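You operate a simulated robot arm through the tools that you are given. There is no shell and no other tool. Be economical: measure what you need, move in short steps, check, and stop when the job is done.

Carry out the task below with a simulated two-armed robot. There is one attempt and no reset: what you move stays moved.

## Task
Clip both belts across to the next posts and lock them.
Fine: draw each belt clip to the next post till it holds, then turn that post's lock knob till its window shows green.
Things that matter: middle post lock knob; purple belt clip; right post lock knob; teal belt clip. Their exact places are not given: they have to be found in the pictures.

The check looks at the end state, three seconds after you hand in, the way a careful person would. Anything else that was tipped, shoved, dropped, spilled or broken makes it a failure.

## Robot
Two 7-joint arms with fingered hands on one trunk, on a base that drives. Base frame: it is fixed to the floor where the robot stands at the start and does not move with it; the origin is under the middle of the robot, x ahead of it, y to its left, z up. Units: mm, rad, N and s.
The left shoulder is at the start at [70, 142, 1189], the right one opposite. With the tool pointing down near the work surface each hand reaches from about 100 to 780 mm from the robot's upright axis, wherever it stands, measured 20 degrees to its own side. Places, roughly: middle post lock knob [600, -400, 900]; purple belt clip [600, 0, 800]; right post lock knob [600, -900, 900]; teal belt clip [600, -500, 800]. Payload 3.6 kg a hand.
Tool frame (each hand has its own): the origin (TCP) lies between the finger pads and is the grasp point; the fingertips stand 25 mm ahead of it; z points along the fingers, y is the line along which they close. The gripper opens to 88 mm. The gripper's body begins 29 mm behind the TCP. The gripper is a hand of 5 fingers: y runs from the thumb to the fingers, the wrist lies at [-13, -97, -162] in the tool frame, and closing takes about 1.5 s.
Orientation is told as [roll, pitch, yaw] about the base's x, y, z axes, in that order, counted from this pose: with the fingers straight down and the wrist toward the robot, the tool's x, y and z point along [0, 1, 0], [1, 0, 0] and [0, 0, -1] of the base frame.

## Interface
- The arms move only by the tool play_rows. It takes "left_commands", "right_commands" or both (then of equal length, played together; a hand with none holds still); each is a list of rows, each a list of 6 numbers: the shift along the tool's x, y, z in units of 50 mm (1.0 is 50 mm), then the turn, a rotation vector about the tool's x, y, z in units of 4 degrees (1.0 is 4 degrees). In form: [[x, y, z, rx, ry, rz], ...]. A call has 1 to 12 rows; each row shifts and turns the commanded pose from where the row before left it, along the tool's axes as they then stand. "left_claw" and "right_claw" are, for a hand that has rows, the finger opening in mm, from 0 to 88, set as the call begins (left out, the last holds). A call with a number of a shift or a turn outside -1 to 1 is refused whole. Rows are played at 5 a second. More than 50 mm and 0.15 rad between two rows, or a gripper value outside its range, and nothing of the call is played. Where a pose cannot be reached the arm comes as near as it can. A force on the tool above 90 N (or 10 N above the force at the start of the call, whichever is more), or a blocked arm, ends the call early, and 0.2 s more pass. The fingers move at their own pace (about 72 mm/s each) and stop on an object; they squeeze with about 26 N. The grip force told is the motor's: it shows also when the fingers shut on nothing. Time passes only in rows, and 0.2 s behind the last, so rows that do not move let the fingers close. The reply holds the time, the measured pose of the TCP, the force on the tool along the base axes, the opening and the grip force, in the units named above and with some noise, with the torque about the TCP (base axes, N m) and any sound that the robot's microphone picked up, and new pictures: "pictures" is both (left out), scene, wrist or none (wrist: the cameras of the hands that moved).
- Cameras (640 x 400 px; columns grow to the right, rows downward): "scene" is now at [129.9, -40.3, 1425]; the picture's right is [-0.46, -0.89, 0.00], its down [-0.47, 0.24, -0.85] and it looks along [0.76, -0.39, -0.53] (base axes); focal length 249 px, centre (320, 200). "left" rides on the left gripper at [-59, -79, -105] in its tool frame; the picture's right is [-0.73, -0.32, 0.61], its down [0.62, -0.68, 0.38] and it looks along [0.29, 0.66, 0.70] (tool axes); focal length 234 px, centre (320, 200). "right" rides on the right gripper at [59, -79, -105] in its tool frame; the picture's right is [-0.73, 0.32, -0.61], its down [-0.62, -0.68, 0.38] and it looks along [-0.29, 0.66, 0.70] (tool axes); focal length 234 px, centre (320, 200).
- move_column(by): slides the trunk up (or, below 0, down) by that many mm; the arms and the scene camera ride with it, the base frame stays. It gives what a move gives, with no picture.
- roll_base(legs): drives the robot by 1 to 6 legs, each [ahead, left, turn to the left] in mm, mm and rad, along the robot's own axes; the way and the turn of a leg run together, so that a leg with both is an arc; at most 1500 mm and 3.142 rad a leg. The arms and the cameras ride along, it lands a little off, and it stops where it bumps. It gives what a move gives, and a new picture of the scene camera.
- set_fingers(index, middle, ring, little, thumb_bend, thumb_turn, hand): sets how far each is bent, from 0 (flat) to 100 (curled in); at 30 the hand is open as for a grip, at 70 the pads meet at the TCP. One left out holds its place. A second passes; each finger stops where it meets its share of the squeeze, and holds until it gets a number again. A gripper value or a shape takes the hand back. It gives what a move gives, with no picture; readings hold the bend of each and the force on index, middle, ring, little, thumb and palm. thumb_turn goes from beside the hand (0) to across from the fingers (100), as for a grip.
- preshape(shape, hand): the hand has 5 fingers and takes this shape, open, in about a second: jaw (thumb against the fingers, like two jaws); tri (thumb and two fingers); tip (a fingertip pinch); poke (one finger out to press); point (the index stretched); flat (the hand flat); cup (the hand cupped); fist (a fist). The gripper value then closes the fingers along that shape, each until it touches; the sizes above hold for jaw. It gives what a move gives, with no picture.
- aim_head(pan, tilt): turns the head with the scene camera to pan (to the left, within 1.501 rad either way) and tilt (down, from -0.506 to 1.204), counted from straight ahead of the robot. It gives what a move gives, and a new picture of the scene camera.
- point_at(camera, pixels): there is no depth. For up to 12 entries [column, row, z] of the newest picture of that camera ("zoom" is the newest enlarged one), the place [x, y] in the base frame at which the ray of that pixel passes the height z, good to about 2 mm. It takes no simulated time.
- close_up(camera, box): a new picture of the part [left, top, right, bottom] of that camera's present view, enlarged. It takes no simulated time.
- hand_in(): hands the job in; it is judged then, once.

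Go step by step. Measure first, check grasps and placings, and put right what went wrong. The budget is 80 turns and 260 pictures, counting those below and the enlarged ones. Unless the task says otherwise, let go and move clear before handing in, and close with one line.

The tools are called after "Call:" as name(argument=value, ...) on one line, values as JSON. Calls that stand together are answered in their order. play_rows: Moves the arms, as the interface text tells. Its arguments: {"type":"object","properties":{"left_commands":{"type":"array","items":{"type":"array","items":{"type":"number"}}},"left_claw":{"type":"number"},"right_commands":{"type":"array","items":{"type":"array","items":{"type":"number"}}},"right_claw":{"type":"number"},"pictures":{"type":"string","enum":["both","scene","wrist","none"]}},"required":[]} The other tools are called the same way: move_column (by) slides the trunk up or down; preshape (shape, hand) gives the hand a shape; set_fingers (index, middle, ring, little, thumb_bend, thumb_turn, hand) moves the fingers one by one; roll_base (legs) drives the base; aim_head (pan, tilt) turns the head that bears the scene camera; point_at (camera, pixels) gives the place at which the rays of pixels pass given heights; close_up (camera, box) takes an enlarged picture of a part of a camera's view; hand_in () hands the job in.

At the start:

```text
clock: 0.0
left_ee_pos: [519.9, -44.3, 1157.5]
left_ee_rot: [0.0, 0.001, 0.0]
left_force: [-0.8, 0.1, 0.4]
left_ft_torque: [0.01, 0.01, 0.0]
left_gripper_width: 87.6
left_gripper_force: 0.1
left_shape: jaw
left_bend: [30.0, 30.0, 30.0, 30.0, 30.0, 98.0]
left_finger forces: [0.0, 0.1, 0.1, 0.0, 0.0, 0.0]
right_ee_pos: [333.7, -459.6, 1259.5]
right_ee_rot: [-0.001, 0.0, 0.0]
right_force: [-0.2, -0.2, 0.1]
right_ft_torque: [0.0, 0.0, 0.01]
right_gripper_width: 87.5
right_gripper_force: 0.1
right_shape: jaw
right_bend: [30.0, 30.0, 30.0, 30.0, 30.0, 98.0]
right_finger forces: [0.1, 0.0, 0.1, 0.0, 0.0, 0.1]
trunk travel left (down, up): [-725.0, 215.0]
robot x, y, heading: [-3.6, -0.7, 0.001]
head pan, tilt: [-0.478, 0.553]
```

scene: 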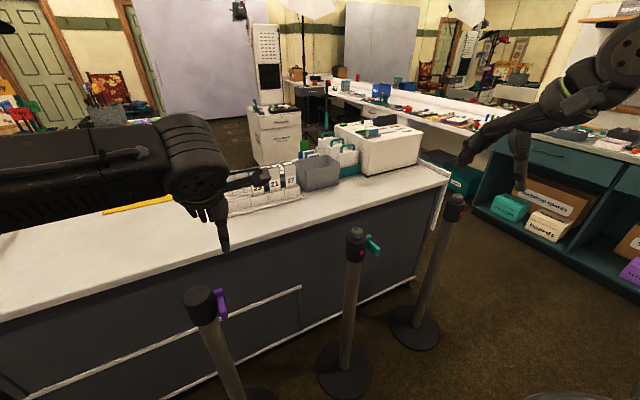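
right: 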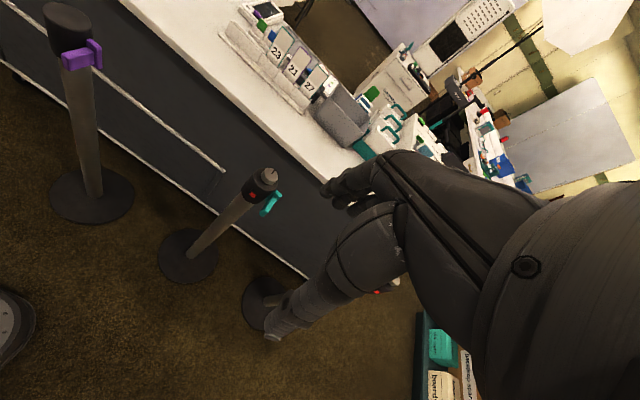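
left: 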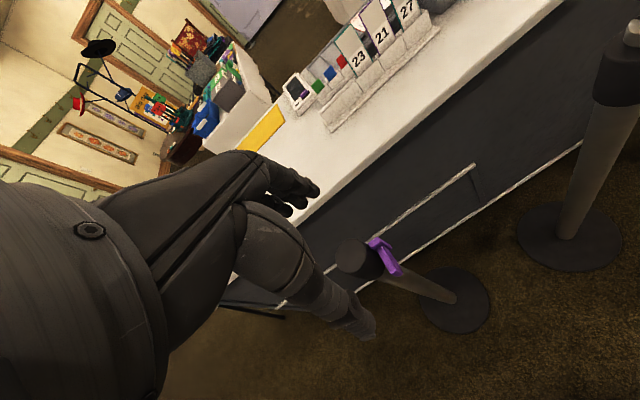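

The scene shows three posts: left with purple clip (222,300), middle with teal clip (373,245), right at (455,205). I'll enlarge them.

Call:
close_up(camera="scene", box=[310, 180, 490, 290])

Call:
close_up(camera="scene", box=[160, 260, 280, 340])

Call:
close_up(camera="right", box=[30, 0, 310, 240])

Call:
point_at(camera="scene", pixels=[[200, 292, 950], [222, 302, 900], [356, 232, 950], [373, 245, 900], [455, 197, 950], [342, 375, 10], [414, 328, 10]])

```text
3.56 times, centred on (400, 235) of scene
```

zoom: 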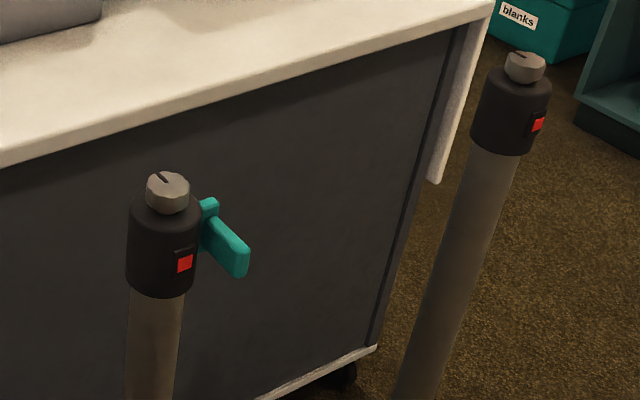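

```text
5.00 times, centred on (220, 300) of scene
```

zoom: 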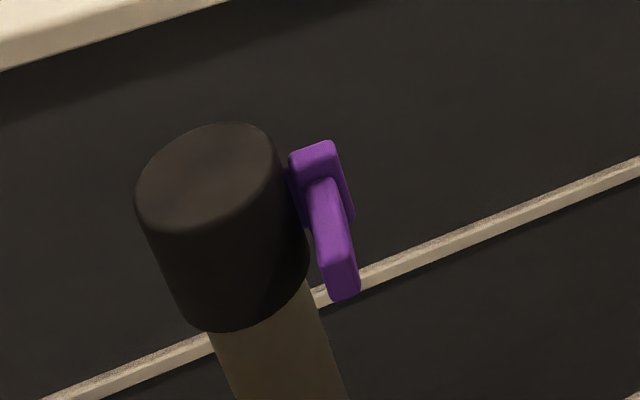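

```text
1.67 times, centred on (170, 120) of right
```

zoom: 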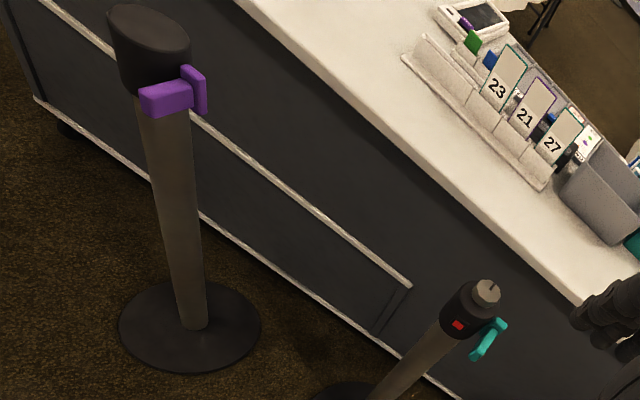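

```text
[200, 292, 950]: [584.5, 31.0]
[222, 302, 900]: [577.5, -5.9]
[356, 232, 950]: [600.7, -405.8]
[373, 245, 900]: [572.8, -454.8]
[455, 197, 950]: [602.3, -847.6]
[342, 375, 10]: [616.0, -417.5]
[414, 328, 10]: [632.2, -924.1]
```

Both cameras see the middle knob and the purple clip, so I triangulate by giving several heights for matching pixels.

Call:
point_at(camera="scene", pixels=[[357, 232, 850], [357, 232, 950], [357, 232, 1000], [223, 292, 850], [223, 292, 950], [457, 198, 850], [457, 198, 950], [228, 316, 900], [200, 291, 850], [200, 291, 950]])

Call:
point_at(camera="right", pixels=[[270, 175, 850], [270, 175, 950], [270, 175, 1000], [97, 54, 850], [97, 54, 950], [68, 56, 900], [65, 18, 850], [65, 18, 950], [95, 215, 10], [188, 256, 10]])

Call:
close_up(camera="right", box=[150, 150, 310, 250])

Call:
close_up(camera="left", box=[320, 210, 480, 310])

```text
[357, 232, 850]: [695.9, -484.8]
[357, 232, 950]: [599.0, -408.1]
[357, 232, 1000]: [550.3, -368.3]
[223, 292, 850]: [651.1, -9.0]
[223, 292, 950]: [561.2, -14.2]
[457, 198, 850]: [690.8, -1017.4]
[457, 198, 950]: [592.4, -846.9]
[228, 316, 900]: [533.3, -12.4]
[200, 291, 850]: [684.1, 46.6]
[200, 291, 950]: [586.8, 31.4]
```

```text
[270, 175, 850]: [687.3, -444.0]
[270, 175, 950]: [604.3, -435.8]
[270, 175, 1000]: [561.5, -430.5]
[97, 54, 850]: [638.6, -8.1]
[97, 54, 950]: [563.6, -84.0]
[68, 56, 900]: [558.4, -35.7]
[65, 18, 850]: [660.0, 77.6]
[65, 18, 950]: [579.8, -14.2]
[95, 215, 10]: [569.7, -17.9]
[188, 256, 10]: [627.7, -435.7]
```

```text
4.00 times, centred on (230, 200) of right
```

zoom: 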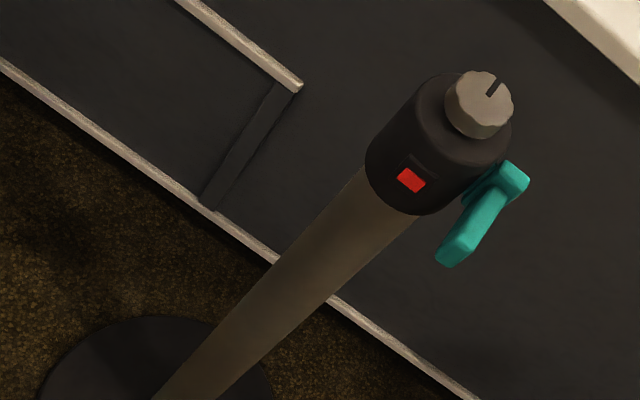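

```text
4.00 times, centred on (400, 260) of left
```

zoom: 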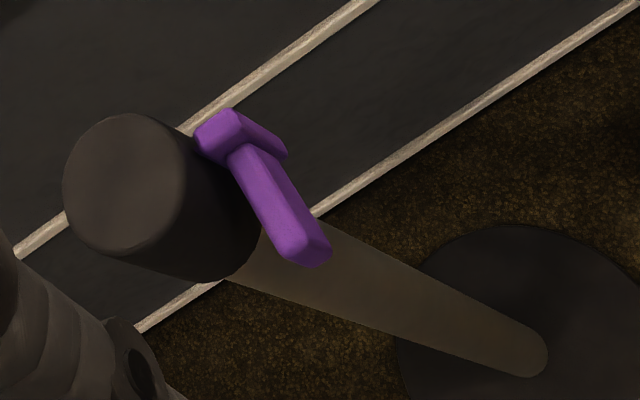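

I'll triangulate handle tips, plates, heads and knob more finely from the enlarged pictures.

Call:
point_at(camera="scene", pixels=[[224.6, 317.6, 800], [224.6, 317.6, 900], [197.6, 296, 850], [197.6, 296, 950], [218.4, 289.2, 850], [218.4, 289.2, 950], [361.8, 253, 850], [361.8, 253, 950], [377.5, 254.7, 800], [377.5, 254.7, 900], [368.8, 235.8, 850], [368.8, 235.8, 950]])

Call:
point_at(camera="left", pixels=[[397.5, 273.7, 800], [397.5, 273.7, 900], [350, 258, 850], [350, 258, 950], [377, 238, 850], [377, 238, 950]])

Call:
point_at(camera="right", pixels=[[252.75, 195, 850], [252.75, 195, 950], [262.5, 214.5, 800], [262.5, 214.5, 900], [278.75, 192.5, 850], [278.75, 192.5, 950], [271.25, 174.25, 850], [271.25, 174.25, 950]])

```text
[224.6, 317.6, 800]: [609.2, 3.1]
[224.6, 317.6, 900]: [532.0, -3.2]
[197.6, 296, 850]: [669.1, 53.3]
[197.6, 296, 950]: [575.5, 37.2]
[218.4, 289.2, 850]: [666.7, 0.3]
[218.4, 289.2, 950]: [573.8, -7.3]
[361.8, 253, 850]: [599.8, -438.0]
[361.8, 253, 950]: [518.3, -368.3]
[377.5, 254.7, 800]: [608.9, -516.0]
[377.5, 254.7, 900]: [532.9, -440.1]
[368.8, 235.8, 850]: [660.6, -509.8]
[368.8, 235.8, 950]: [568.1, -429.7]
```

```text
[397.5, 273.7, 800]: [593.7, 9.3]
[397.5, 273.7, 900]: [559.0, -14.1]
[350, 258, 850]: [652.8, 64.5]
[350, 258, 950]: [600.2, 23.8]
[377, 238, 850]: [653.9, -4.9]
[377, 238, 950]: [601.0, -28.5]
```

```text
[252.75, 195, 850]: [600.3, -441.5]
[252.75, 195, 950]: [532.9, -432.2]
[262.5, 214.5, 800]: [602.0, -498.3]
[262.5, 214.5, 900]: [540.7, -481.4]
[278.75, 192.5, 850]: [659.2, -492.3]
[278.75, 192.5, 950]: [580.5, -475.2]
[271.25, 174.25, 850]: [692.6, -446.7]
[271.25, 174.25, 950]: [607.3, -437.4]
```

Estimates: left post head (632,47,890) with purple handle tip (581,1,836); middle post (635,-441), knob top ~912, teal handle tip (584,-493,830). I'll tuck the left hand away and start turning the right hand to point forward with fingers stacked upright.

Call:
play_rows(left_commands=[[1, -0.6, -0.2, 0, 0, 0], [1, -0.6, -0.2, 0, 0, 0], [1, -0.6, -0.2, 0, 0, 0], [1, -0.6, -0.2, 0, 0, 0], [1, -0.6, -0.2, 0, 0, 0], [0, 0, 0, 0, 0, 0], [0, 0, 0, 0, 0, 0], [0, 0, 0, 0, 0, 0], [0, 0, 0, 0, 0, 0], [0, 0, 0, 0, 0, 0], [0, 0, 0, 0, 0, 0], [0, 0, 0, 0, 0, 0]], right_commands=[[0, 1, 0, 0, 0, 0], [0, 1, 0, 0, 0, 0], [0, 0.6, 0, 0, 0, 0], [0, 0, 0, -0.962, 0.962, 0.962], [0, 0, 0, -0.962, 0.962, 0.962], [0, 0, 0, -0.962, 0.962, 0.962], [0, 0, 0, -0.962, 0.962, 0.962], [0, 0, 0, -0.962, 0.962, 0.962], [0, 0, 0, -0.962, 0.962, 0.962], [0, 0, 0, -0.962, 0.962, 0.962], [0, 0, 0, -0.962, 0.962, 0.962], [0, 0, 0, -0.962, 0.962, 0.962]], pictures="none")

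Call:
play_rows(right_commands=[[0, 0, 0, -0.962, 0.962, 0.962], [0, 0, 0, -0.962, 0.962, 0.962], [0, 0, 0, -0.962, 0.962, 0.962], [0, 0, 0, -0.962, 0.962, 0.962], [0, 0, 0, -0.962, 0.962, 0.962], [0, 0, 0, -0.962, 0.962, 0.962], [0, 0, 0, -0.962, 0.962, 0.962], [0, 0, 0, -0.962, 0.962, 0.962], [0, 0, 0, -0.962, 0.962, 0.962], [0, 0, 0, 0, 0, 0]], pictures="both")

```text
refused: row 1 steps farther than a row can; nothing moved
```

```text
clock: 2.2
left_ee_pos: [519.9, -44.8, 1157.4]
left_ee_rot: [0.0, 0.0, -0.001]
left_force: [0.8, 0.2, 0.2]
left_ft_torque: [0.0, -0.02, -0.05]
left_gripper_width: 87.8
left_gripper_force: 0.0
left_shape: jaw
left_bend: [30.0, 30.0, 30.0, 30.0, 30.0, 98.0]
left_finger forces: [0.0, 0.1, 0.1, 0.1, 0.0, 0.0]
right_ee_pos: [334.1, -459.4, 1259.7]
right_ee_rot: [0.788, -0.337, -0.786]
right_force: [0.1, -0.2, 0.3]
right_ft_torque: [-0.02, 0.01, -0.02]
right_gripper_width: 87.8
right_gripper_force: 0.0
right_shape: jaw
right_bend: [30.0, 30.0, 30.0, 30.0, 30.0, 98.0]
right_finger forces: [0.0, 0.0, 0.1, 0.1, 0.0, 0.0]
trunk travel left (down, up): [-725.0, 215.0]
robot x, y, heading: [-2.0, -1.7, 0.002]
head pan, tilt: [-0.478, 0.553]
```

scene: 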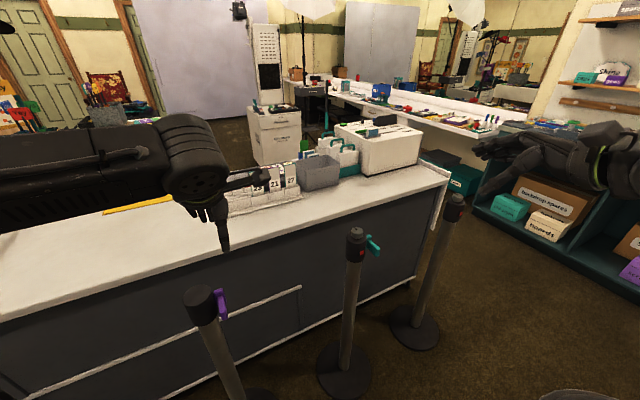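
right: 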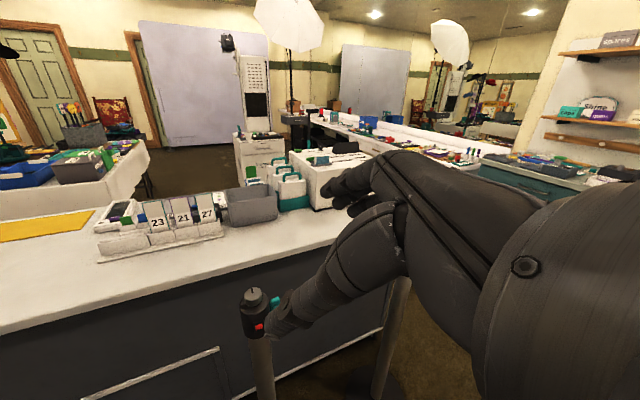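

The first call was refused (row too long), the second gave half the turn. I'll finish the turn and retract the left hand in smaller rows.

Call:
play_rows(left_commands=[[0.8, -0.5, 0, 0, 0, 0], [0.8, -0.5, 0, 0, 0, 0], [0.8, -0.5, 0, 0, 0, 0], [0.8, -0.5, 0, 0, 0, 0], [0.8, -0.5, 0, 0, 0, 0], [0.8, -0.5, 0, 0, 0, 0], [0, 0, 0, 0, 0, 0], [0, 0, 0, 0, 0, 0], [0, 0, 0, 0, 0, 0], [0, 0, 0, 0, 0, 0]], right_commands=[[0, 0, 0, -0.962, 0.962, 0.962], [0, 0, 0, -0.962, 0.962, 0.962], [0, 0, 0, -0.962, 0.962, 0.962], [0, 0, 0, -0.962, 0.962, 0.962], [0, 0, 0, -0.962, 0.962, 0.962], [0, 0, 0, -0.962, 0.962, 0.962], [0, 0, 0, -0.962, 0.962, 0.962], [0, 0, 0, -0.962, 0.962, 0.962], [0, 0, 0, -0.962, 0.962, 0.962], [0, 0, 0, 0, 0, 0]], pictures="both")

```text
clock: 4.4
left_ee_pos: [369.7, 196.2, 1157.2]
left_ee_rot: [0.0, 0.0, -0.002]
left_force: [-1.1, -1.0, -0.5]
left_ft_torque: [-0.01, 0.01, 0.01]
left_gripper_width: 87.9
left_gripper_force: 0.0
left_shape: jaw
left_bend: [30.0, 30.0, 30.0, 30.0, 30.0, 98.0]
left_finger forces: [0.1, 0.2, 0.0, 0.1, 0.1, 0.0]
right_ee_pos: [354.0, -502.7, 1276.5]
right_ee_rot: [1.572, 0.001, -1.571]
right_force: [-0.1, -0.6, 0.2]
right_ft_torque: [0.0, 0.01, 0.01]
right_gripper_width: 87.7
right_gripper_force: 0.1
right_shape: jaw
right_bend: [30.0, 30.0, 30.0, 30.0, 30.0, 98.0]
right_finger forces: [0.1, 0.0, 0.0, 0.1, 0.0, 0.0]
right hand out of reach, approached as far as the arm can: row 5, 6, 7, 8, 9
trunk travel left (down, up): [-725.0, 215.0]
robot x, y, heading: [-0.8, -1.8, 0.001]
head pan, tilt: [-0.478, 0.553]
```

scene: 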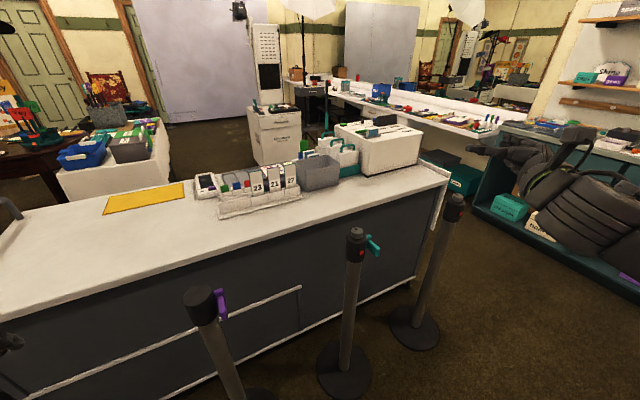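
right: 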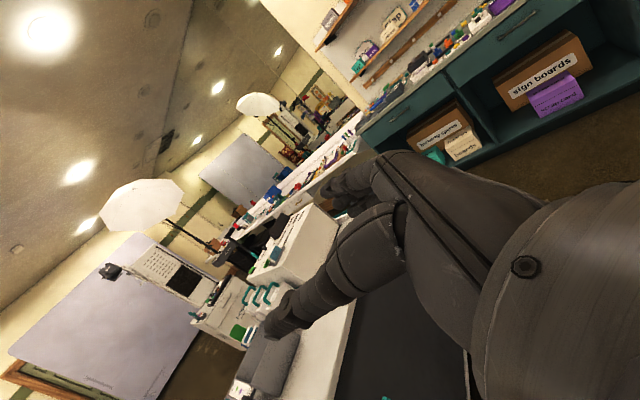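
left: 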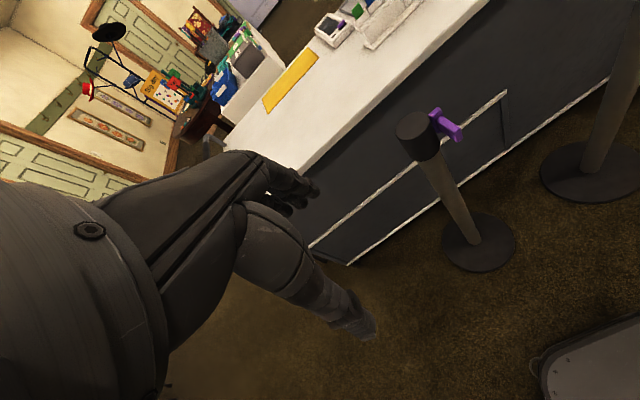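

Orientation is right. Now lower the trunk and drive left so the right hand can face the purple handle.

Call:
move_column(by=-280)

Call:
roll_base(legs=[[0, 200, 0]])

Call:
aim_head(pan=-0.3, tilt=0.5)

```text
clock: 7.2
left_ee_pos: [371.3, 195.1, 876.5]
left_ee_rot: [0.0, 0.0, 0.0]
left_force: [-0.3, -0.5, 0.7]
left_ft_torque: [-0.04, 0.01, 0.02]
left_gripper_width: 87.8
left_gripper_force: 0.0
left_shape: jaw
left_bend: [30.0, 30.0, 30.0, 30.0, 30.0, 98.0]
left_finger forces: [0.0, 0.0, 0.1, 0.0, 0.0, 0.1]
right_ee_pos: [354.3, -501.8, 997.6]
right_ee_rot: [1.571, 0.0, -1.57]
right_force: [0.1, -0.3, 0.0]
right_ft_torque: [-0.01, 0.02, -0.02]
right_gripper_width: 87.6
right_gripper_force: 0.0
right_shape: jaw
right_bend: [30.0, 30.0, 30.0, 30.0, 30.0, 98.0]
right_finger forces: [0.1, 0.0, 0.0, 0.1, 0.0, 0.1]
trunk travel left (down, up): [-445.0, 495.0]
robot x, y, heading: [1.3, -1.0, -0.001]
head pan, tilt: [-0.478, 0.553]
```

```text
clock: 8.8
left_ee_pos: [371.0, 394.0, 876.2]
left_ee_rot: [-0.001, -0.001, -0.002]
left_force: [1.0, 0.0, -0.3]
left_ft_torque: [-0.02, -0.04, 0.01]
left_gripper_width: 87.8
left_gripper_force: 0.1
left_shape: jaw
left_bend: [30.0, 30.0, 30.0, 30.0, 30.0, 98.0]
left_finger forces: [0.1, 0.1, 0.0, 0.0, 0.1, 0.1]
right_ee_pos: [352.2, -303.8, 997.0]
right_ee_rot: [1.572, -0.001, -1.572]
right_force: [0.6, -0.3, -0.5]
right_ft_torque: [0.02, 0.01, -0.03]
right_gripper_width: 87.5
right_gripper_force: 0.1
right_shape: jaw
right_bend: [30.0, 30.0, 30.0, 30.0, 30.0, 98.0]
right_finger forces: [0.0, 0.0, 0.0, 0.0, 0.0, 0.1]
trunk travel left (down, up): [-445.0, 495.0]
robot x, y, heading: [2.1, 197.9, -0.003]
head pan, tilt: [-0.478, 0.553]
```

scene: 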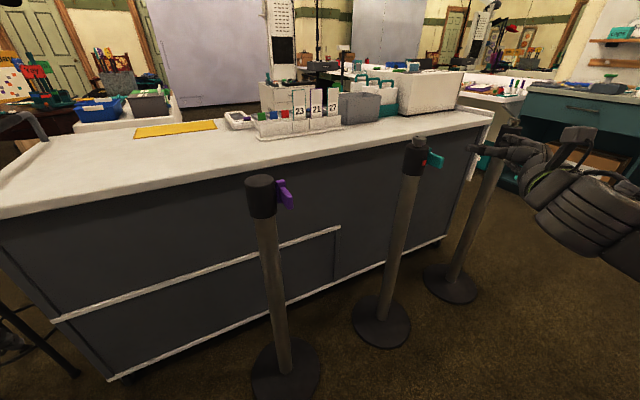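

```text
clock: 9.5
left_ee_pos: [371.7, 393.6, 877.0]
left_ee_rot: [0.0, -0.001, -0.002]
left_force: [-0.6, 0.1, -0.2]
left_ft_torque: [-0.01, 0.01, -0.03]
left_gripper_width: 87.7
left_gripper_force: 0.1
left_shape: jaw
left_bend: [30.0, 30.0, 30.0, 30.0, 30.0, 98.0]
left_finger forces: [0.0, 0.1, 0.1, 0.1, 0.1, 0.1]
right_ee_pos: [352.1, -303.6, 997.4]
right_ee_rot: [1.571, -0.001, -1.571]
right_force: [0.8, 0.4, -0.1]
right_ft_torque: [-0.01, 0.02, 0.02]
right_gripper_width: 87.5
right_gripper_force: 0.0
right_shape: jaw
right_bend: [30.0, 30.0, 30.0, 30.0, 30.0, 98.0]
right_finger forces: [0.0, 0.1, 0.0, 0.0, 0.0, 0.1]
trunk travel left (down, up): [-445.0, 495.0]
robot x, y, heading: [-0.6, 198.1, -0.0]
head pan, tilt: [-0.3, 0.499]
```

scene: 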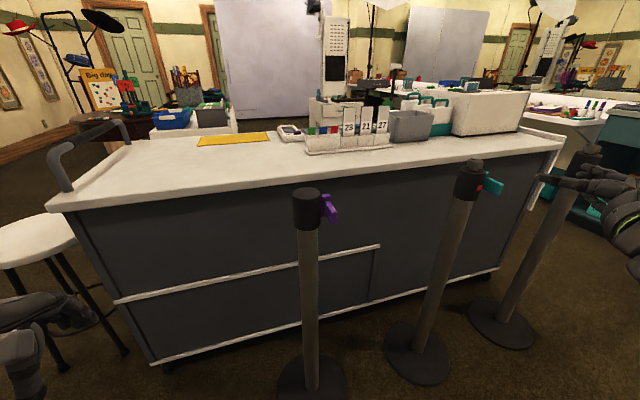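

Purple clip now at (329,210) in a lower view; enlarge it to measure the handle.

Call:
close_up(camera="scene", box=[280, 175, 360, 225])

Call:
point_at(camera="zoom", pixels=[[320, 200, 850], [320, 200, 950]])

Call:
close_up(camera="scene", box=[430, 145, 530, 210])

```text
8.00 times, centred on (320, 200) of scene
```

zoom: 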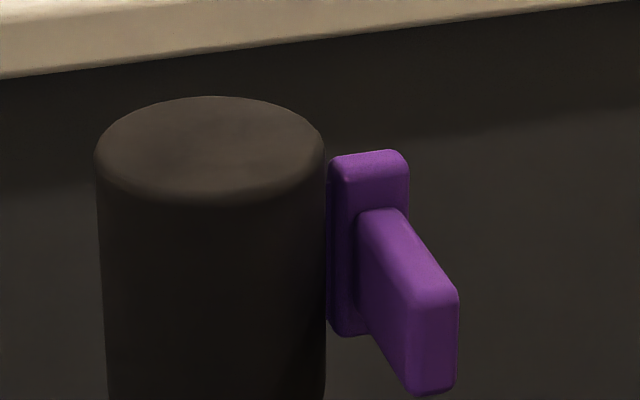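

```text
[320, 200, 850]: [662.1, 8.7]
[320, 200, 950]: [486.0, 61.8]
```

```text
6.15 times, centred on (480, 178) of scene
```

zoom: 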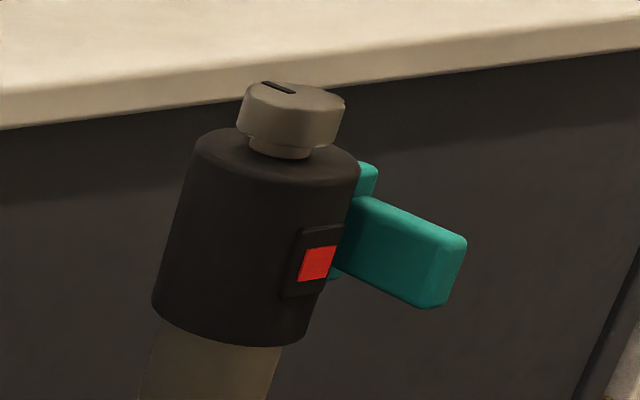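

Call:
point_at(camera="scene", pixels=[[334.4, 218.1, 820], [334.4, 218.1, 870], [333.5, 223.8, 820], [333.5, 223.8, 870], [333.8, 211.3, 820], [333.8, 211.3, 870], [306.2, 193.5, 850], [306.2, 193.5, 900], [328, 195.6, 850], [328, 195.6, 900]])

Call:
play_rows(right_commands=[[0, -0.95, 0, 0, 0, 0], [0, -0.95, 0, 0, 0, 0], [0, -0.95, 0, 0, 0, 0], [0, -0.95, 0, 0, 0, 0], [0, -0.95, 0, 0, 0, 0], [0, -0.95, 0, 0, 0, 0], [-0.9, 0, 0, 0, 0, 0], [-0.9, 0, 0, 0, 0, 0], [-0.9, 0, 0, 0, 0, 0], [0, 0, 1, 0, 0, 0]], right_claw=50)

```text
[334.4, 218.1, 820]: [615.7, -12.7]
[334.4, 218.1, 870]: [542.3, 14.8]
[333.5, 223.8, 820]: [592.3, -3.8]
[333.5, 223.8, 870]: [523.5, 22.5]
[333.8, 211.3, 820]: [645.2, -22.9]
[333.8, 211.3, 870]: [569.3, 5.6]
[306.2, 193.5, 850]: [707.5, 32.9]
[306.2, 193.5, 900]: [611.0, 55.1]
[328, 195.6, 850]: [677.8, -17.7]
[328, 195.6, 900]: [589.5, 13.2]
```

```text
clock: 11.7
left_ee_pos: [370.1, 394.7, 876.9]
left_ee_rot: [0.0, -0.001, 0.0]
left_force: [-0.7, -0.4, 0.7]
left_ft_torque: [0.01, -0.03, 0.03]
left_gripper_width: 88.0
left_gripper_force: 0.0
left_shape: jaw
left_bend: [30.0, 30.0, 30.0, 30.0, 30.0, 98.0]
left_finger forces: [0.0, 0.1, 0.0, 0.1, 0.0, 0.0]
right_ee_pos: [472.8, -247.2, 913.9]
right_ee_rot: [1.57, -0.002, -1.571]
right_force: [0.3, 0.0, 0.9]
right_ft_torque: [-0.03, -0.01, 0.02]
right_gripper_width: 50.1
right_gripper_force: 0.0
right_shape: jaw
right_bend: [74.0, 42.0, 38.0, 43.0, 66.0, 100.0]
right_finger forces: [0.0, 0.0, 0.0, 0.0, 0.1, 0.0]
right hand out of reach, approached as far as the arm can: row 1, 2, 3, 4, 5, 6, 7, 8, 10
trunk travel left (down, up): [-445.0, 495.0]
robot x, y, heading: [0.7, 196.2, 0.002]
head pan, tilt: [-0.3, 0.499]
```

scene: 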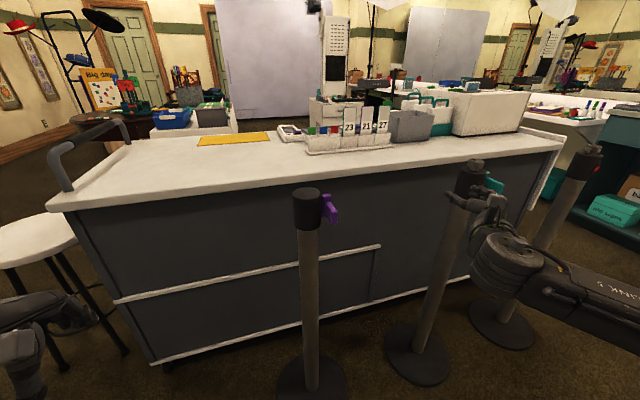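
right: 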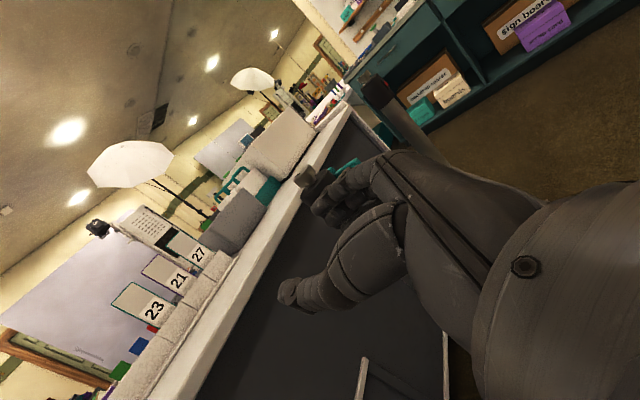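

The hand in this attitude reaches naturally about 450 mm to the robot's right, so the base should stand further left. Check the stool's feet first.

Call:
point_at(camera="scene", pixels=[[125, 355, 0], [62, 372, 0], [40, 265, 650], [75, 235, 650]])

Call:
aim_head(pan=0.6, tilt=0.8)

```text
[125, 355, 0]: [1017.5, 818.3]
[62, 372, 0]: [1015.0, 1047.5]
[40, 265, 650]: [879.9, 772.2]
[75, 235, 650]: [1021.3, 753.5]
```

```text
clock: 12.9
left_ee_pos: [372.0, 392.8, 877.7]
left_ee_rot: [0.0, 0.001, -0.001]
left_force: [-0.5, 0.1, -0.2]
left_ft_torque: [-0.01, 0.01, 0.03]
left_gripper_width: 87.6
left_gripper_force: 0.1
left_shape: jaw
left_bend: [30.0, 30.0, 30.0, 30.0, 30.0, 98.0]
left_finger forces: [0.1, 0.0, 0.1, 0.1, 0.0, 0.1]
right_ee_pos: [472.4, -248.5, 913.9]
right_ee_rot: [1.568, 0.003, -1.568]
right_force: [-0.3, 0.5, -0.6]
right_ft_torque: [0.0, 0.0, 0.0]
right_gripper_width: 50.2
right_gripper_force: 0.1
right_shape: jaw
right_bend: [74.0, 42.0, 38.0, 43.0, 66.0, 100.0]
right_finger forces: [0.0, 0.0, 0.0, 0.1, 0.1, 0.0]
trunk travel left (down, up): [-445.0, 495.0]
robot x, y, heading: [-0.7, 198.9, -0.0]
head pan, tilt: [0.6, 0.799]
```

scene: 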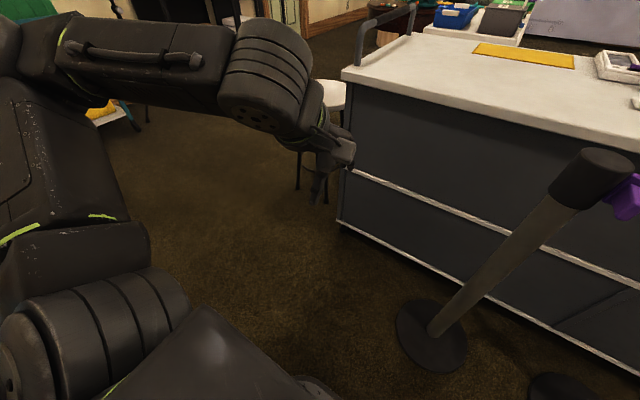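

Floor to the left is free and the stool is well ahead (x>850). Drive 260 mm left and look back at the posts.

Call:
roll_base(legs=[[0, 260, 0]])

Call:
aim_head(pan=-0.65, tilt=0.5)

Call:
play_rows(right_commands=[[0, 0, 0, 0, 0, 0]], right_claw=36, pictures="both")

```text
clock: 14.8
left_ee_pos: [371.5, 652.2, 878.0]
left_ee_rot: [0.001, 0.001, -0.004]
left_force: [-1.1, -0.1, -0.2]
left_ft_torque: [-0.03, 0.0, -0.01]
left_gripper_width: 87.6
left_gripper_force: 0.0
left_shape: jaw
left_bend: [30.0, 30.0, 30.0, 30.0, 30.0, 98.0]
left_finger forces: [0.0, 0.0, 0.0, 0.0, 0.1, 0.0]
right_ee_pos: [473.0, 11.8, 914.9]
right_ee_rot: [1.569, -0.001, -1.571]
right_force: [-0.5, 1.1, 0.0]
right_ft_torque: [0.0, 0.05, -0.02]
right_gripper_width: 50.4
right_gripper_force: 0.1
right_shape: jaw
right_bend: [74.0, 42.0, 38.0, 43.0, 66.0, 100.0]
right_finger forces: [0.1, 0.0, 0.0, 0.0, 0.0, 0.0]
trunk travel left (down, up): [-445.0, 495.0]
robot x, y, heading: [-2.1, 457.4, -0.005]
head pan, tilt: [0.6, 0.799]
```

scene: 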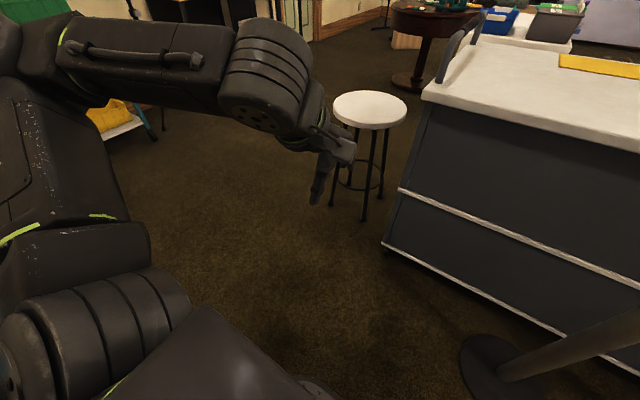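

```text
clock: 16.2
left_ee_pos: [372.7, 651.3, 875.7]
left_ee_rot: [0.001, 0.0, -0.004]
left_force: [0.7, -0.2, 0.1]
left_ft_torque: [0.0, -0.01, 0.01]
left_gripper_width: 87.5
left_gripper_force: 0.0
left_shape: jaw
left_bend: [30.0, 30.0, 30.0, 30.0, 30.0, 98.0]
left_finger forces: [0.0, 0.1, 0.0, 0.0, 0.0, 0.0]
right_ee_pos: [473.5, 9.7, 914.3]
right_ee_rot: [1.569, 0.0, -1.572]
right_force: [-0.5, -0.5, -0.7]
right_ft_torque: [-0.03, -0.01, 0.03]
right_gripper_width: 50.5
right_gripper_force: 0.1
right_shape: jaw
right_bend: [74.0, 42.0, 38.0, 43.0, 66.0, 100.0]
right_finger forces: [0.1, 0.0, 0.0, 0.1, 0.0, 0.1]
trunk travel left (down, up): [-445.0, 495.0]
robot x, y, heading: [-3.9, 456.1, -0.005]
head pan, tilt: [-0.649, 0.499]
```

scene: 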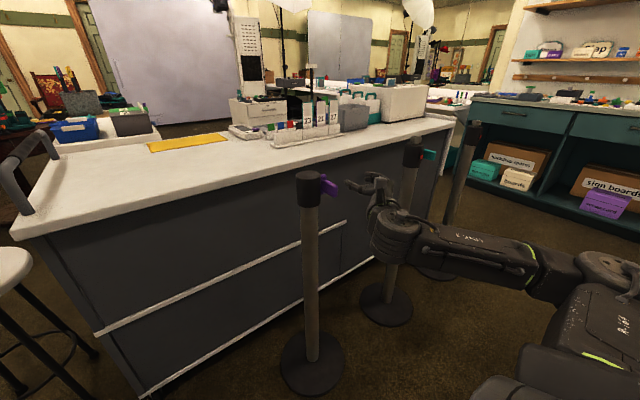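

```text
clock: 16.6
left_ee_pos: [371.3, 651.8, 875.9]
left_ee_rot: [-0.001, 0.001, -0.003]
left_force: [0.3, 0.3, 0.0]
left_ft_torque: [-0.01, 0.05, 0.01]
left_gripper_width: 87.7
left_gripper_force: 0.0
left_shape: jaw
left_bend: [30.0, 30.0, 30.0, 30.0, 30.0, 98.0]
left_finger forces: [0.0, 0.1, 0.0, 0.0, 0.0, 0.0]
right_ee_pos: [472.3, 10.9, 913.9]
right_ee_rot: [1.568, 0.001, -1.572]
right_force: [-0.4, 1.1, 0.4]
right_ft_torque: [-0.03, 0.01, 0.03]
right_gripper_width: 36.3
right_gripper_force: 0.0
right_shape: jaw
right_bend: [74.0, 48.0, 45.0, 43.0, 72.0, 100.0]
right_finger forces: [0.0, 0.0, 0.0, 0.0, 0.1, 0.0]
trunk travel left (down, up): [-445.0, 495.0]
robot x, y, heading: [-0.9, 456.7, -0.003]
head pan, tilt: [-0.649, 0.499]
```

scene: 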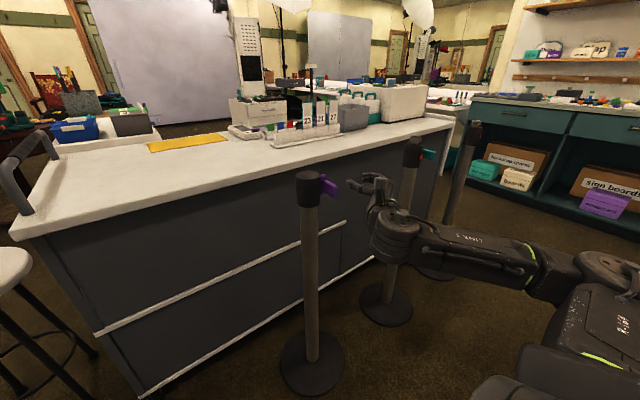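
right: 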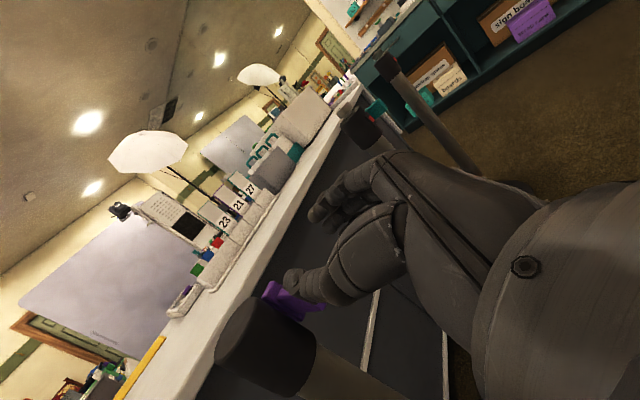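

Hand now faces the handle from (472,11,914); handle centre estimated (581 tip, y≈1, z≈844). Move down and part-way forward, then check.

Call:
play_rows(right_commands=[[-0.7, 0.2, 0, 0, 0, 0], [-0.68, 0, 0, 0, 0, 0], [0, 0, 0.8, 0, 0, 0], [0, 0, 0, 0, 0, 0]], right_claw=36)

Call:
close_up(camera="right", box=[200, 200, 360, 300])

Call:
close_up(camera="scene", box=[280, 150, 440, 250])

```text
clock: 17.6
left_ee_pos: [371.2, 651.8, 878.5]
left_ee_rot: [0.0, -0.001, -0.003]
left_force: [0.1, -0.4, 0.4]
left_ft_torque: [-0.01, -0.02, -0.03]
left_gripper_width: 87.9
left_gripper_force: 0.0
left_shape: jaw
left_bend: [30.0, 30.0, 30.0, 30.0, 30.0, 98.0]
left_finger forces: [0.0, 0.1, 0.1, 0.0, 0.0, 0.0]
right_ee_pos: [471.9, -25.4, 874.1]
right_ee_rot: [1.568, 0.002, -1.568]
right_force: [0.1, 0.1, 0.5]
right_ft_torque: [0.0, -0.01, 0.02]
right_gripper_width: 36.5
right_gripper_force: 0.1
right_shape: jaw
right_bend: [74.0, 48.0, 45.0, 43.0, 72.0, 100.0]
right_finger forces: [0.0, 0.0, 0.0, 0.1, 0.0, 0.0]
right hand out of reach, approached as far as the arm can: row 1, 2, 3
trunk travel left (down, up): [-445.0, 495.0]
robot x, y, heading: [1.3, 459.1, -0.005]
head pan, tilt: [-0.649, 0.499]
```

scene: 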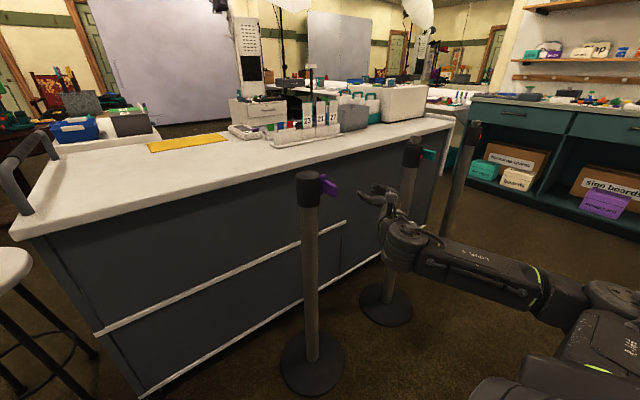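
right: 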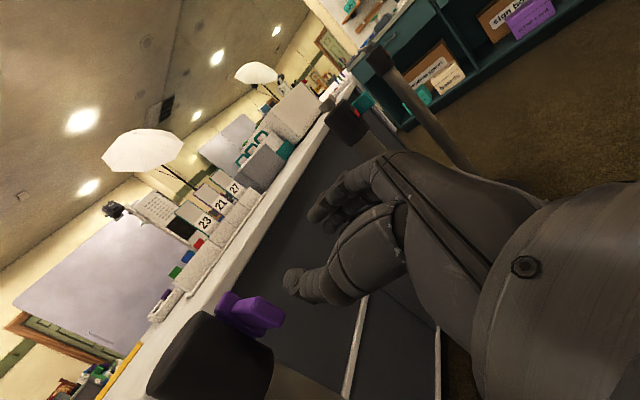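

```text
4.00 times, centred on (280, 250) of right
```

zoom: 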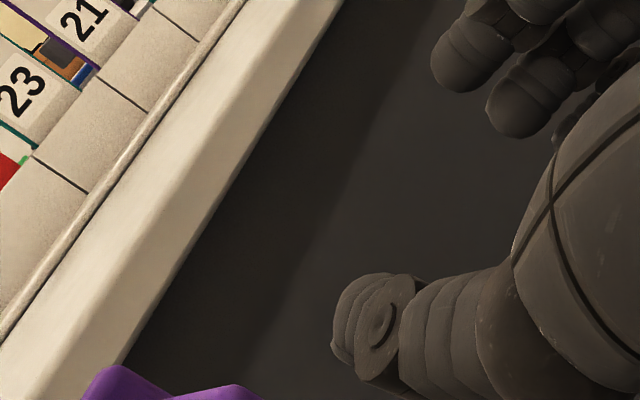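

```text
4.00 times, centred on (360, 200) of scene
```

zoom: 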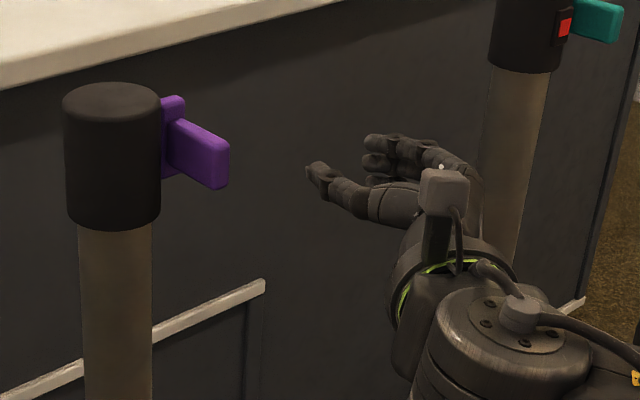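

The wrist limit, not reach, is stopping the arm (forearm comes in from the right). Backing the base so the arm stretches forward should free it.

Call:
roll_base(legs=[[-150, 30, 0]])

Call:
play_rows(right_commands=[[-0.3, 0, 0.9, 0, 0, 0], [-0.3, 0, 0.9, 0, 0, 0], [0, 0, 0.9, 0, 0, 0], [0, 0, 0, 0, 0, 0]], right_claw=36)

```text
clock: 19.0
left_ee_pos: [220.3, 683.1, 875.4]
left_ee_rot: [0.0, -0.001, -0.001]
left_force: [0.8, 0.6, 0.0]
left_ft_torque: [-0.03, -0.02, -0.02]
left_gripper_width: 87.7
left_gripper_force: 0.1
left_shape: jaw
left_bend: [30.0, 30.0, 30.0, 30.0, 30.0, 98.0]
left_finger forces: [0.0, 0.0, 0.0, 0.1, 0.0, 0.1]
right_ee_pos: [321.0, 6.3, 875.3]
right_ee_rot: [1.567, -0.002, -1.57]
right_force: [0.5, -0.2, -0.5]
right_ft_torque: [0.01, 0.0, 0.02]
right_gripper_width: 36.6
right_gripper_force: 0.0
right_shape: jaw
right_bend: [74.0, 48.0, 45.0, 43.0, 72.0, 100.0]
right_finger forces: [0.0, 0.1, 0.0, 0.0, 0.0, 0.0]
trunk travel left (down, up): [-445.0, 495.0]
robot x, y, heading: [-148.1, 487.1, -0.001]
head pan, tilt: [-0.649, 0.499]
```

scene: 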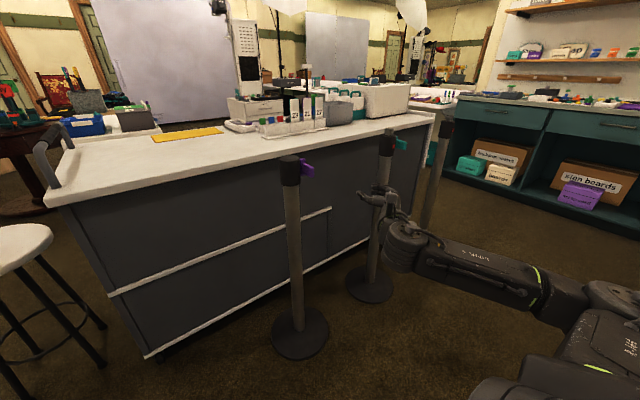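

```text
clock: 20.0
left_ee_pos: [221.6, 683.1, 875.9]
left_ee_rot: [0.001, 0.001, -0.002]
left_force: [0.1, 0.9, -0.1]
left_ft_torque: [-0.03, -0.03, 0.0]
left_gripper_width: 87.9
left_gripper_force: 0.1
left_shape: jaw
left_bend: [30.0, 30.0, 30.0, 30.0, 30.0, 98.0]
left_finger forces: [0.0, 0.0, 0.0, 0.1, 0.1, 0.0]
right_ee_pos: [359.7, -33.4, 903.4]
right_ee_rot: [1.564, 0.001, -1.566]
right_force: [0.3, -0.6, 0.3]
right_ft_torque: [0.02, -0.01, 0.01]
right_gripper_width: 36.5
right_gripper_force: 0.1
right_shape: jaw
right_bend: [74.0, 48.0, 45.0, 43.0, 72.0, 100.0]
right_finger forces: [0.0, 0.1, 0.0, 0.1, 0.0, 0.0]
right hand out of reach, approached as far as the arm can: row 1, 2, 3
trunk travel left (down, up): [-445.0, 495.0]
robot x, y, heading: [-146.6, 485.3, -0.003]
head pan, tilt: [-0.649, 0.499]
```

scene: 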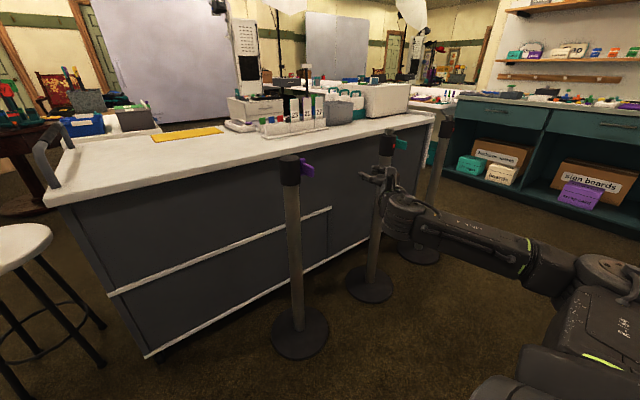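
right: 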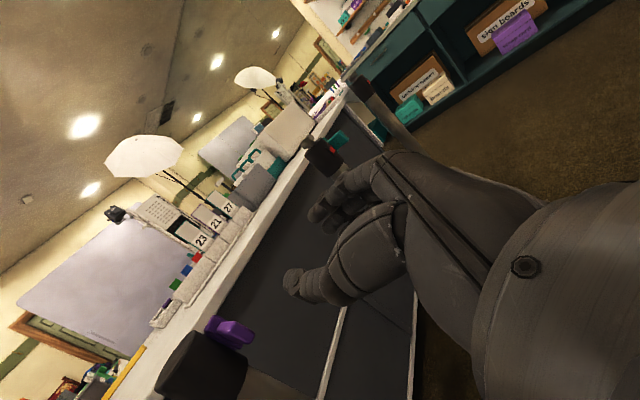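

The forearm comes in pointing forward-left, which suits the mirrored grasp (thumb on the right, fingers on the left), so I'll roll the hand 180° about its pointing axis.

Call:
play_rows(right_commands=[[0, 0, -0.5, 0, 0, -1], [0, 0, -0.5, 0, 0, -1], [0, 0, 0, 0, 0, -1], [0, 0, 0, 0, 0, -1], [0, 0, 0, 0, 0, -1], [0, 0, 0, 0, 0, -1], [0, 0, 0, 0, 0, -1], [0, 0, 0, 0, 0, -1], [0, 0, 0, 0, 0, -1], [0, 0, 0, 0, 0, -1], [0, 0, 0, 0, 0, -1], [0, 0, 0, 0, 0, -1]], pictures="none")

Call:
play_rows(right_commands=[[0, 0, 0, 0, 0, -1], [0, 0, 0, 0, 0, -1], [0, 0, 0, 0, 0, -1], [0, 0, 0, 0, 0, -1], [0, 0, 0, 0, 0, -1], [0, 0, 0, 0, 0, -1], [0, 0, 0, 0, 0, -1], [0, 0, 0, 0, 0, -1], [0, 0, 0, 0, 0, -1], [0, 0, 0, 0, 0, -1], [0, 0, 0, 0, 0, -1]], pictures="scene")

```text
clock: 22.6
left_ee_pos: [221.4, 681.2, 876.8]
left_ee_rot: [0.001, 0.0, -0.001]
left_force: [-0.4, -0.1, 0.9]
left_ft_torque: [-0.01, 0.01, 0.02]
left_gripper_width: 87.8
left_gripper_force: 0.0
left_shape: jaw
left_bend: [30.0, 30.0, 30.0, 30.0, 30.0, 98.0]
left_finger forces: [0.1, 0.0, 0.1, 0.0, 0.0, 0.0]
right_ee_pos: [309.3, -33.3, 901.5]
right_ee_rot: [1.565, -0.84, -1.565]
right_force: [-0.2, -0.2, 0.1]
right_ft_torque: [0.02, -0.03, -0.01]
right_gripper_width: 36.6
right_gripper_force: 0.0
right_shape: jaw
right_bend: [74.0, 48.0, 45.0, 43.0, 72.0, 100.0]
right_finger forces: [0.0, 0.1, 0.1, 0.0, 0.0, 0.0]
trunk travel left (down, up): [-445.0, 495.0]
robot x, y, heading: [-151.8, 489.5, -0.003]
head pan, tilt: [-0.649, 0.499]
```

```text
clock: 25.0
left_ee_pos: [221.8, 682.7, 877.2]
left_ee_rot: [0.0, 0.001, -0.003]
left_force: [-0.1, 0.8, -0.2]
left_ft_torque: [-0.01, 0.01, 0.0]
left_gripper_width: 87.8
left_gripper_force: 0.0
left_shape: jaw
left_bend: [30.0, 30.0, 30.0, 30.0, 30.0, 98.0]
left_finger forces: [0.0, 0.1, 0.0, 0.1, 0.0, 0.0]
right_ee_pos: [323.8, -15.4, 897.8]
right_ee_rot: [-1.256, -1.562, 1.248]
right_force: [-0.2, -0.2, 0.3]
right_ft_torque: [-0.02, 0.03, -0.01]
right_gripper_width: 36.5
right_gripper_force: 0.0
right_shape: jaw
right_bend: [74.0, 48.0, 45.0, 43.0, 72.0, 100.0]
right_finger forces: [0.0, 0.0, 0.1, 0.0, 0.1, 0.1]
right hand out of reach, approached as far as the arm can: row 7, 8
trunk travel left (down, up): [-445.0, 495.0]
robot x, y, heading: [-145.6, 483.6, 0.005]
head pan, tilt: [-0.649, 0.499]
```

scene: 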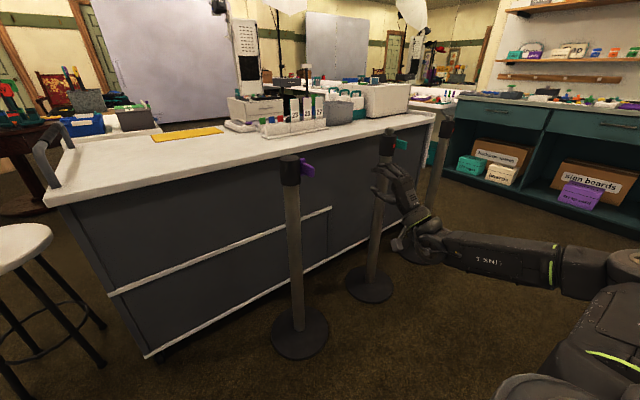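

Halfway (pose now fingers up/thumb below), no obstruction. Continue the roll.

Call:
play_rows(right_commands=[[0, 0, 0, 0, 0, -1], [0, 0, 0, 0, 0, -1], [0, 0, 0, 0, 0, -1], [0, 0, 0, 0, 0, -1], [0, 0, 0, 0, 0, -1], [0, 0, 0, 0, 0, -1], [0, 0, 0, 0, 0, -1], [0, 0, 0, 0, 0, -1], [0, 0, 0, 0, 0, -1], [0, 0, 0, 0, 0, -1], [0, 0, 0, 0, 0, -1], [0, 0, 0, 0, 0, -1]], pictures="none")

Call:
play_rows(right_commands=[[0, 0, 0, 0, 0, -1], [0, 0, 0, 0, 0, -1], [0, 0, 0, 0, 0, -1], [0, 0, 0, 0, 0, -1], [0, 0, 0, 0, 0, -1], [0, 0, 0, 0, 0, -1], [0, 0, 0, 0, 0, -1], [0, 0, 0, 0, 0, -1], [0, 0, 0, 0, 0, -1], [0, 0, 0, 0, 0, -1]], pictures="both")

```text
clock: 27.6
left_ee_pos: [221.7, 682.5, 877.1]
left_ee_rot: [0.001, -0.001, -0.002]
left_force: [-0.2, -0.6, -0.3]
left_ft_torque: [0.01, -0.02, -0.03]
left_gripper_width: 87.7
left_gripper_force: 0.1
left_shape: jaw
left_bend: [30.0, 30.0, 30.0, 30.0, 30.0, 98.0]
left_finger forces: [0.1, 0.1, 0.0, 0.0, 0.0, 0.0]
right_ee_pos: [322.7, -20.5, 897.2]
right_ee_rot: [-1.564, -0.75, 1.553]
right_force: [0.0, 0.9, 0.6]
right_ft_torque: [-0.02, 0.01, 0.02]
right_gripper_width: 36.1
right_gripper_force: 0.1
right_shape: jaw
right_bend: [74.0, 48.0, 45.0, 43.0, 72.0, 100.0]
right_finger forces: [0.0, 0.0, 0.0, 0.0, 0.1, 0.0]
right hand out of reach, approached as far as the arm can: row 1
trunk travel left (down, up): [-445.0, 495.0]
robot x, y, heading: [-151.1, 485.9, -0.0]
head pan, tilt: [-0.649, 0.499]
```

```text
clock: 29.8
left_ee_pos: [220.8, 682.3, 877.2]
left_ee_rot: [0.0, 0.002, -0.002]
left_force: [0.3, -0.6, 1.2]
left_ft_torque: [-0.01, -0.02, 0.02]
left_gripper_width: 87.5
left_gripper_force: 0.0
left_shape: jaw
left_bend: [30.0, 30.0, 30.0, 30.0, 30.0, 98.0]
left_finger forces: [0.0, 0.0, 0.0, 0.1, 0.0, 0.0]
right_ee_pos: [322.1, -21.3, 898.5]
right_ee_rot: [-1.566, -0.052, 1.556]
right_force: [-0.9, -0.3, -0.5]
right_ft_torque: [-0.03, -0.02, -0.01]
right_gripper_width: 36.3
right_gripper_force: 0.1
right_shape: jaw
right_bend: [74.0, 48.0, 45.0, 43.0, 72.0, 100.0]
right_finger forces: [0.0, 0.1, 0.0, 0.0, 0.0, 0.1]
trunk travel left (down, up): [-445.0, 495.0]
robot x, y, heading: [-149.6, 484.7, -0.002]
head pan, tilt: [-0.649, 0.499]
```

scene: 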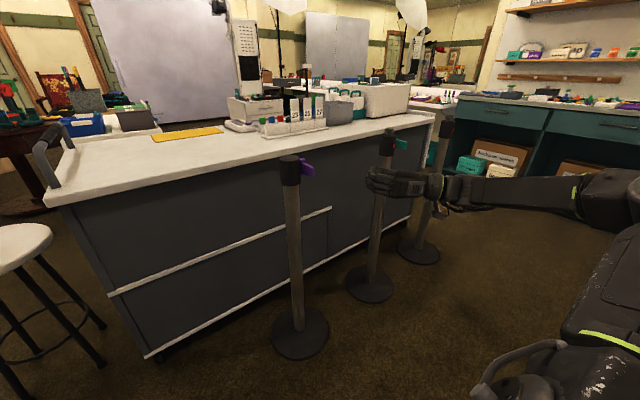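
right: 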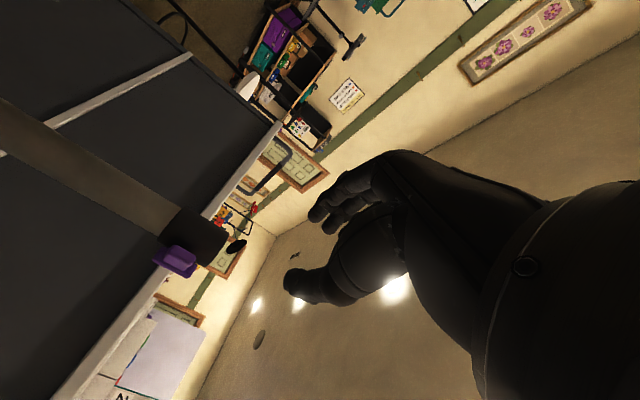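

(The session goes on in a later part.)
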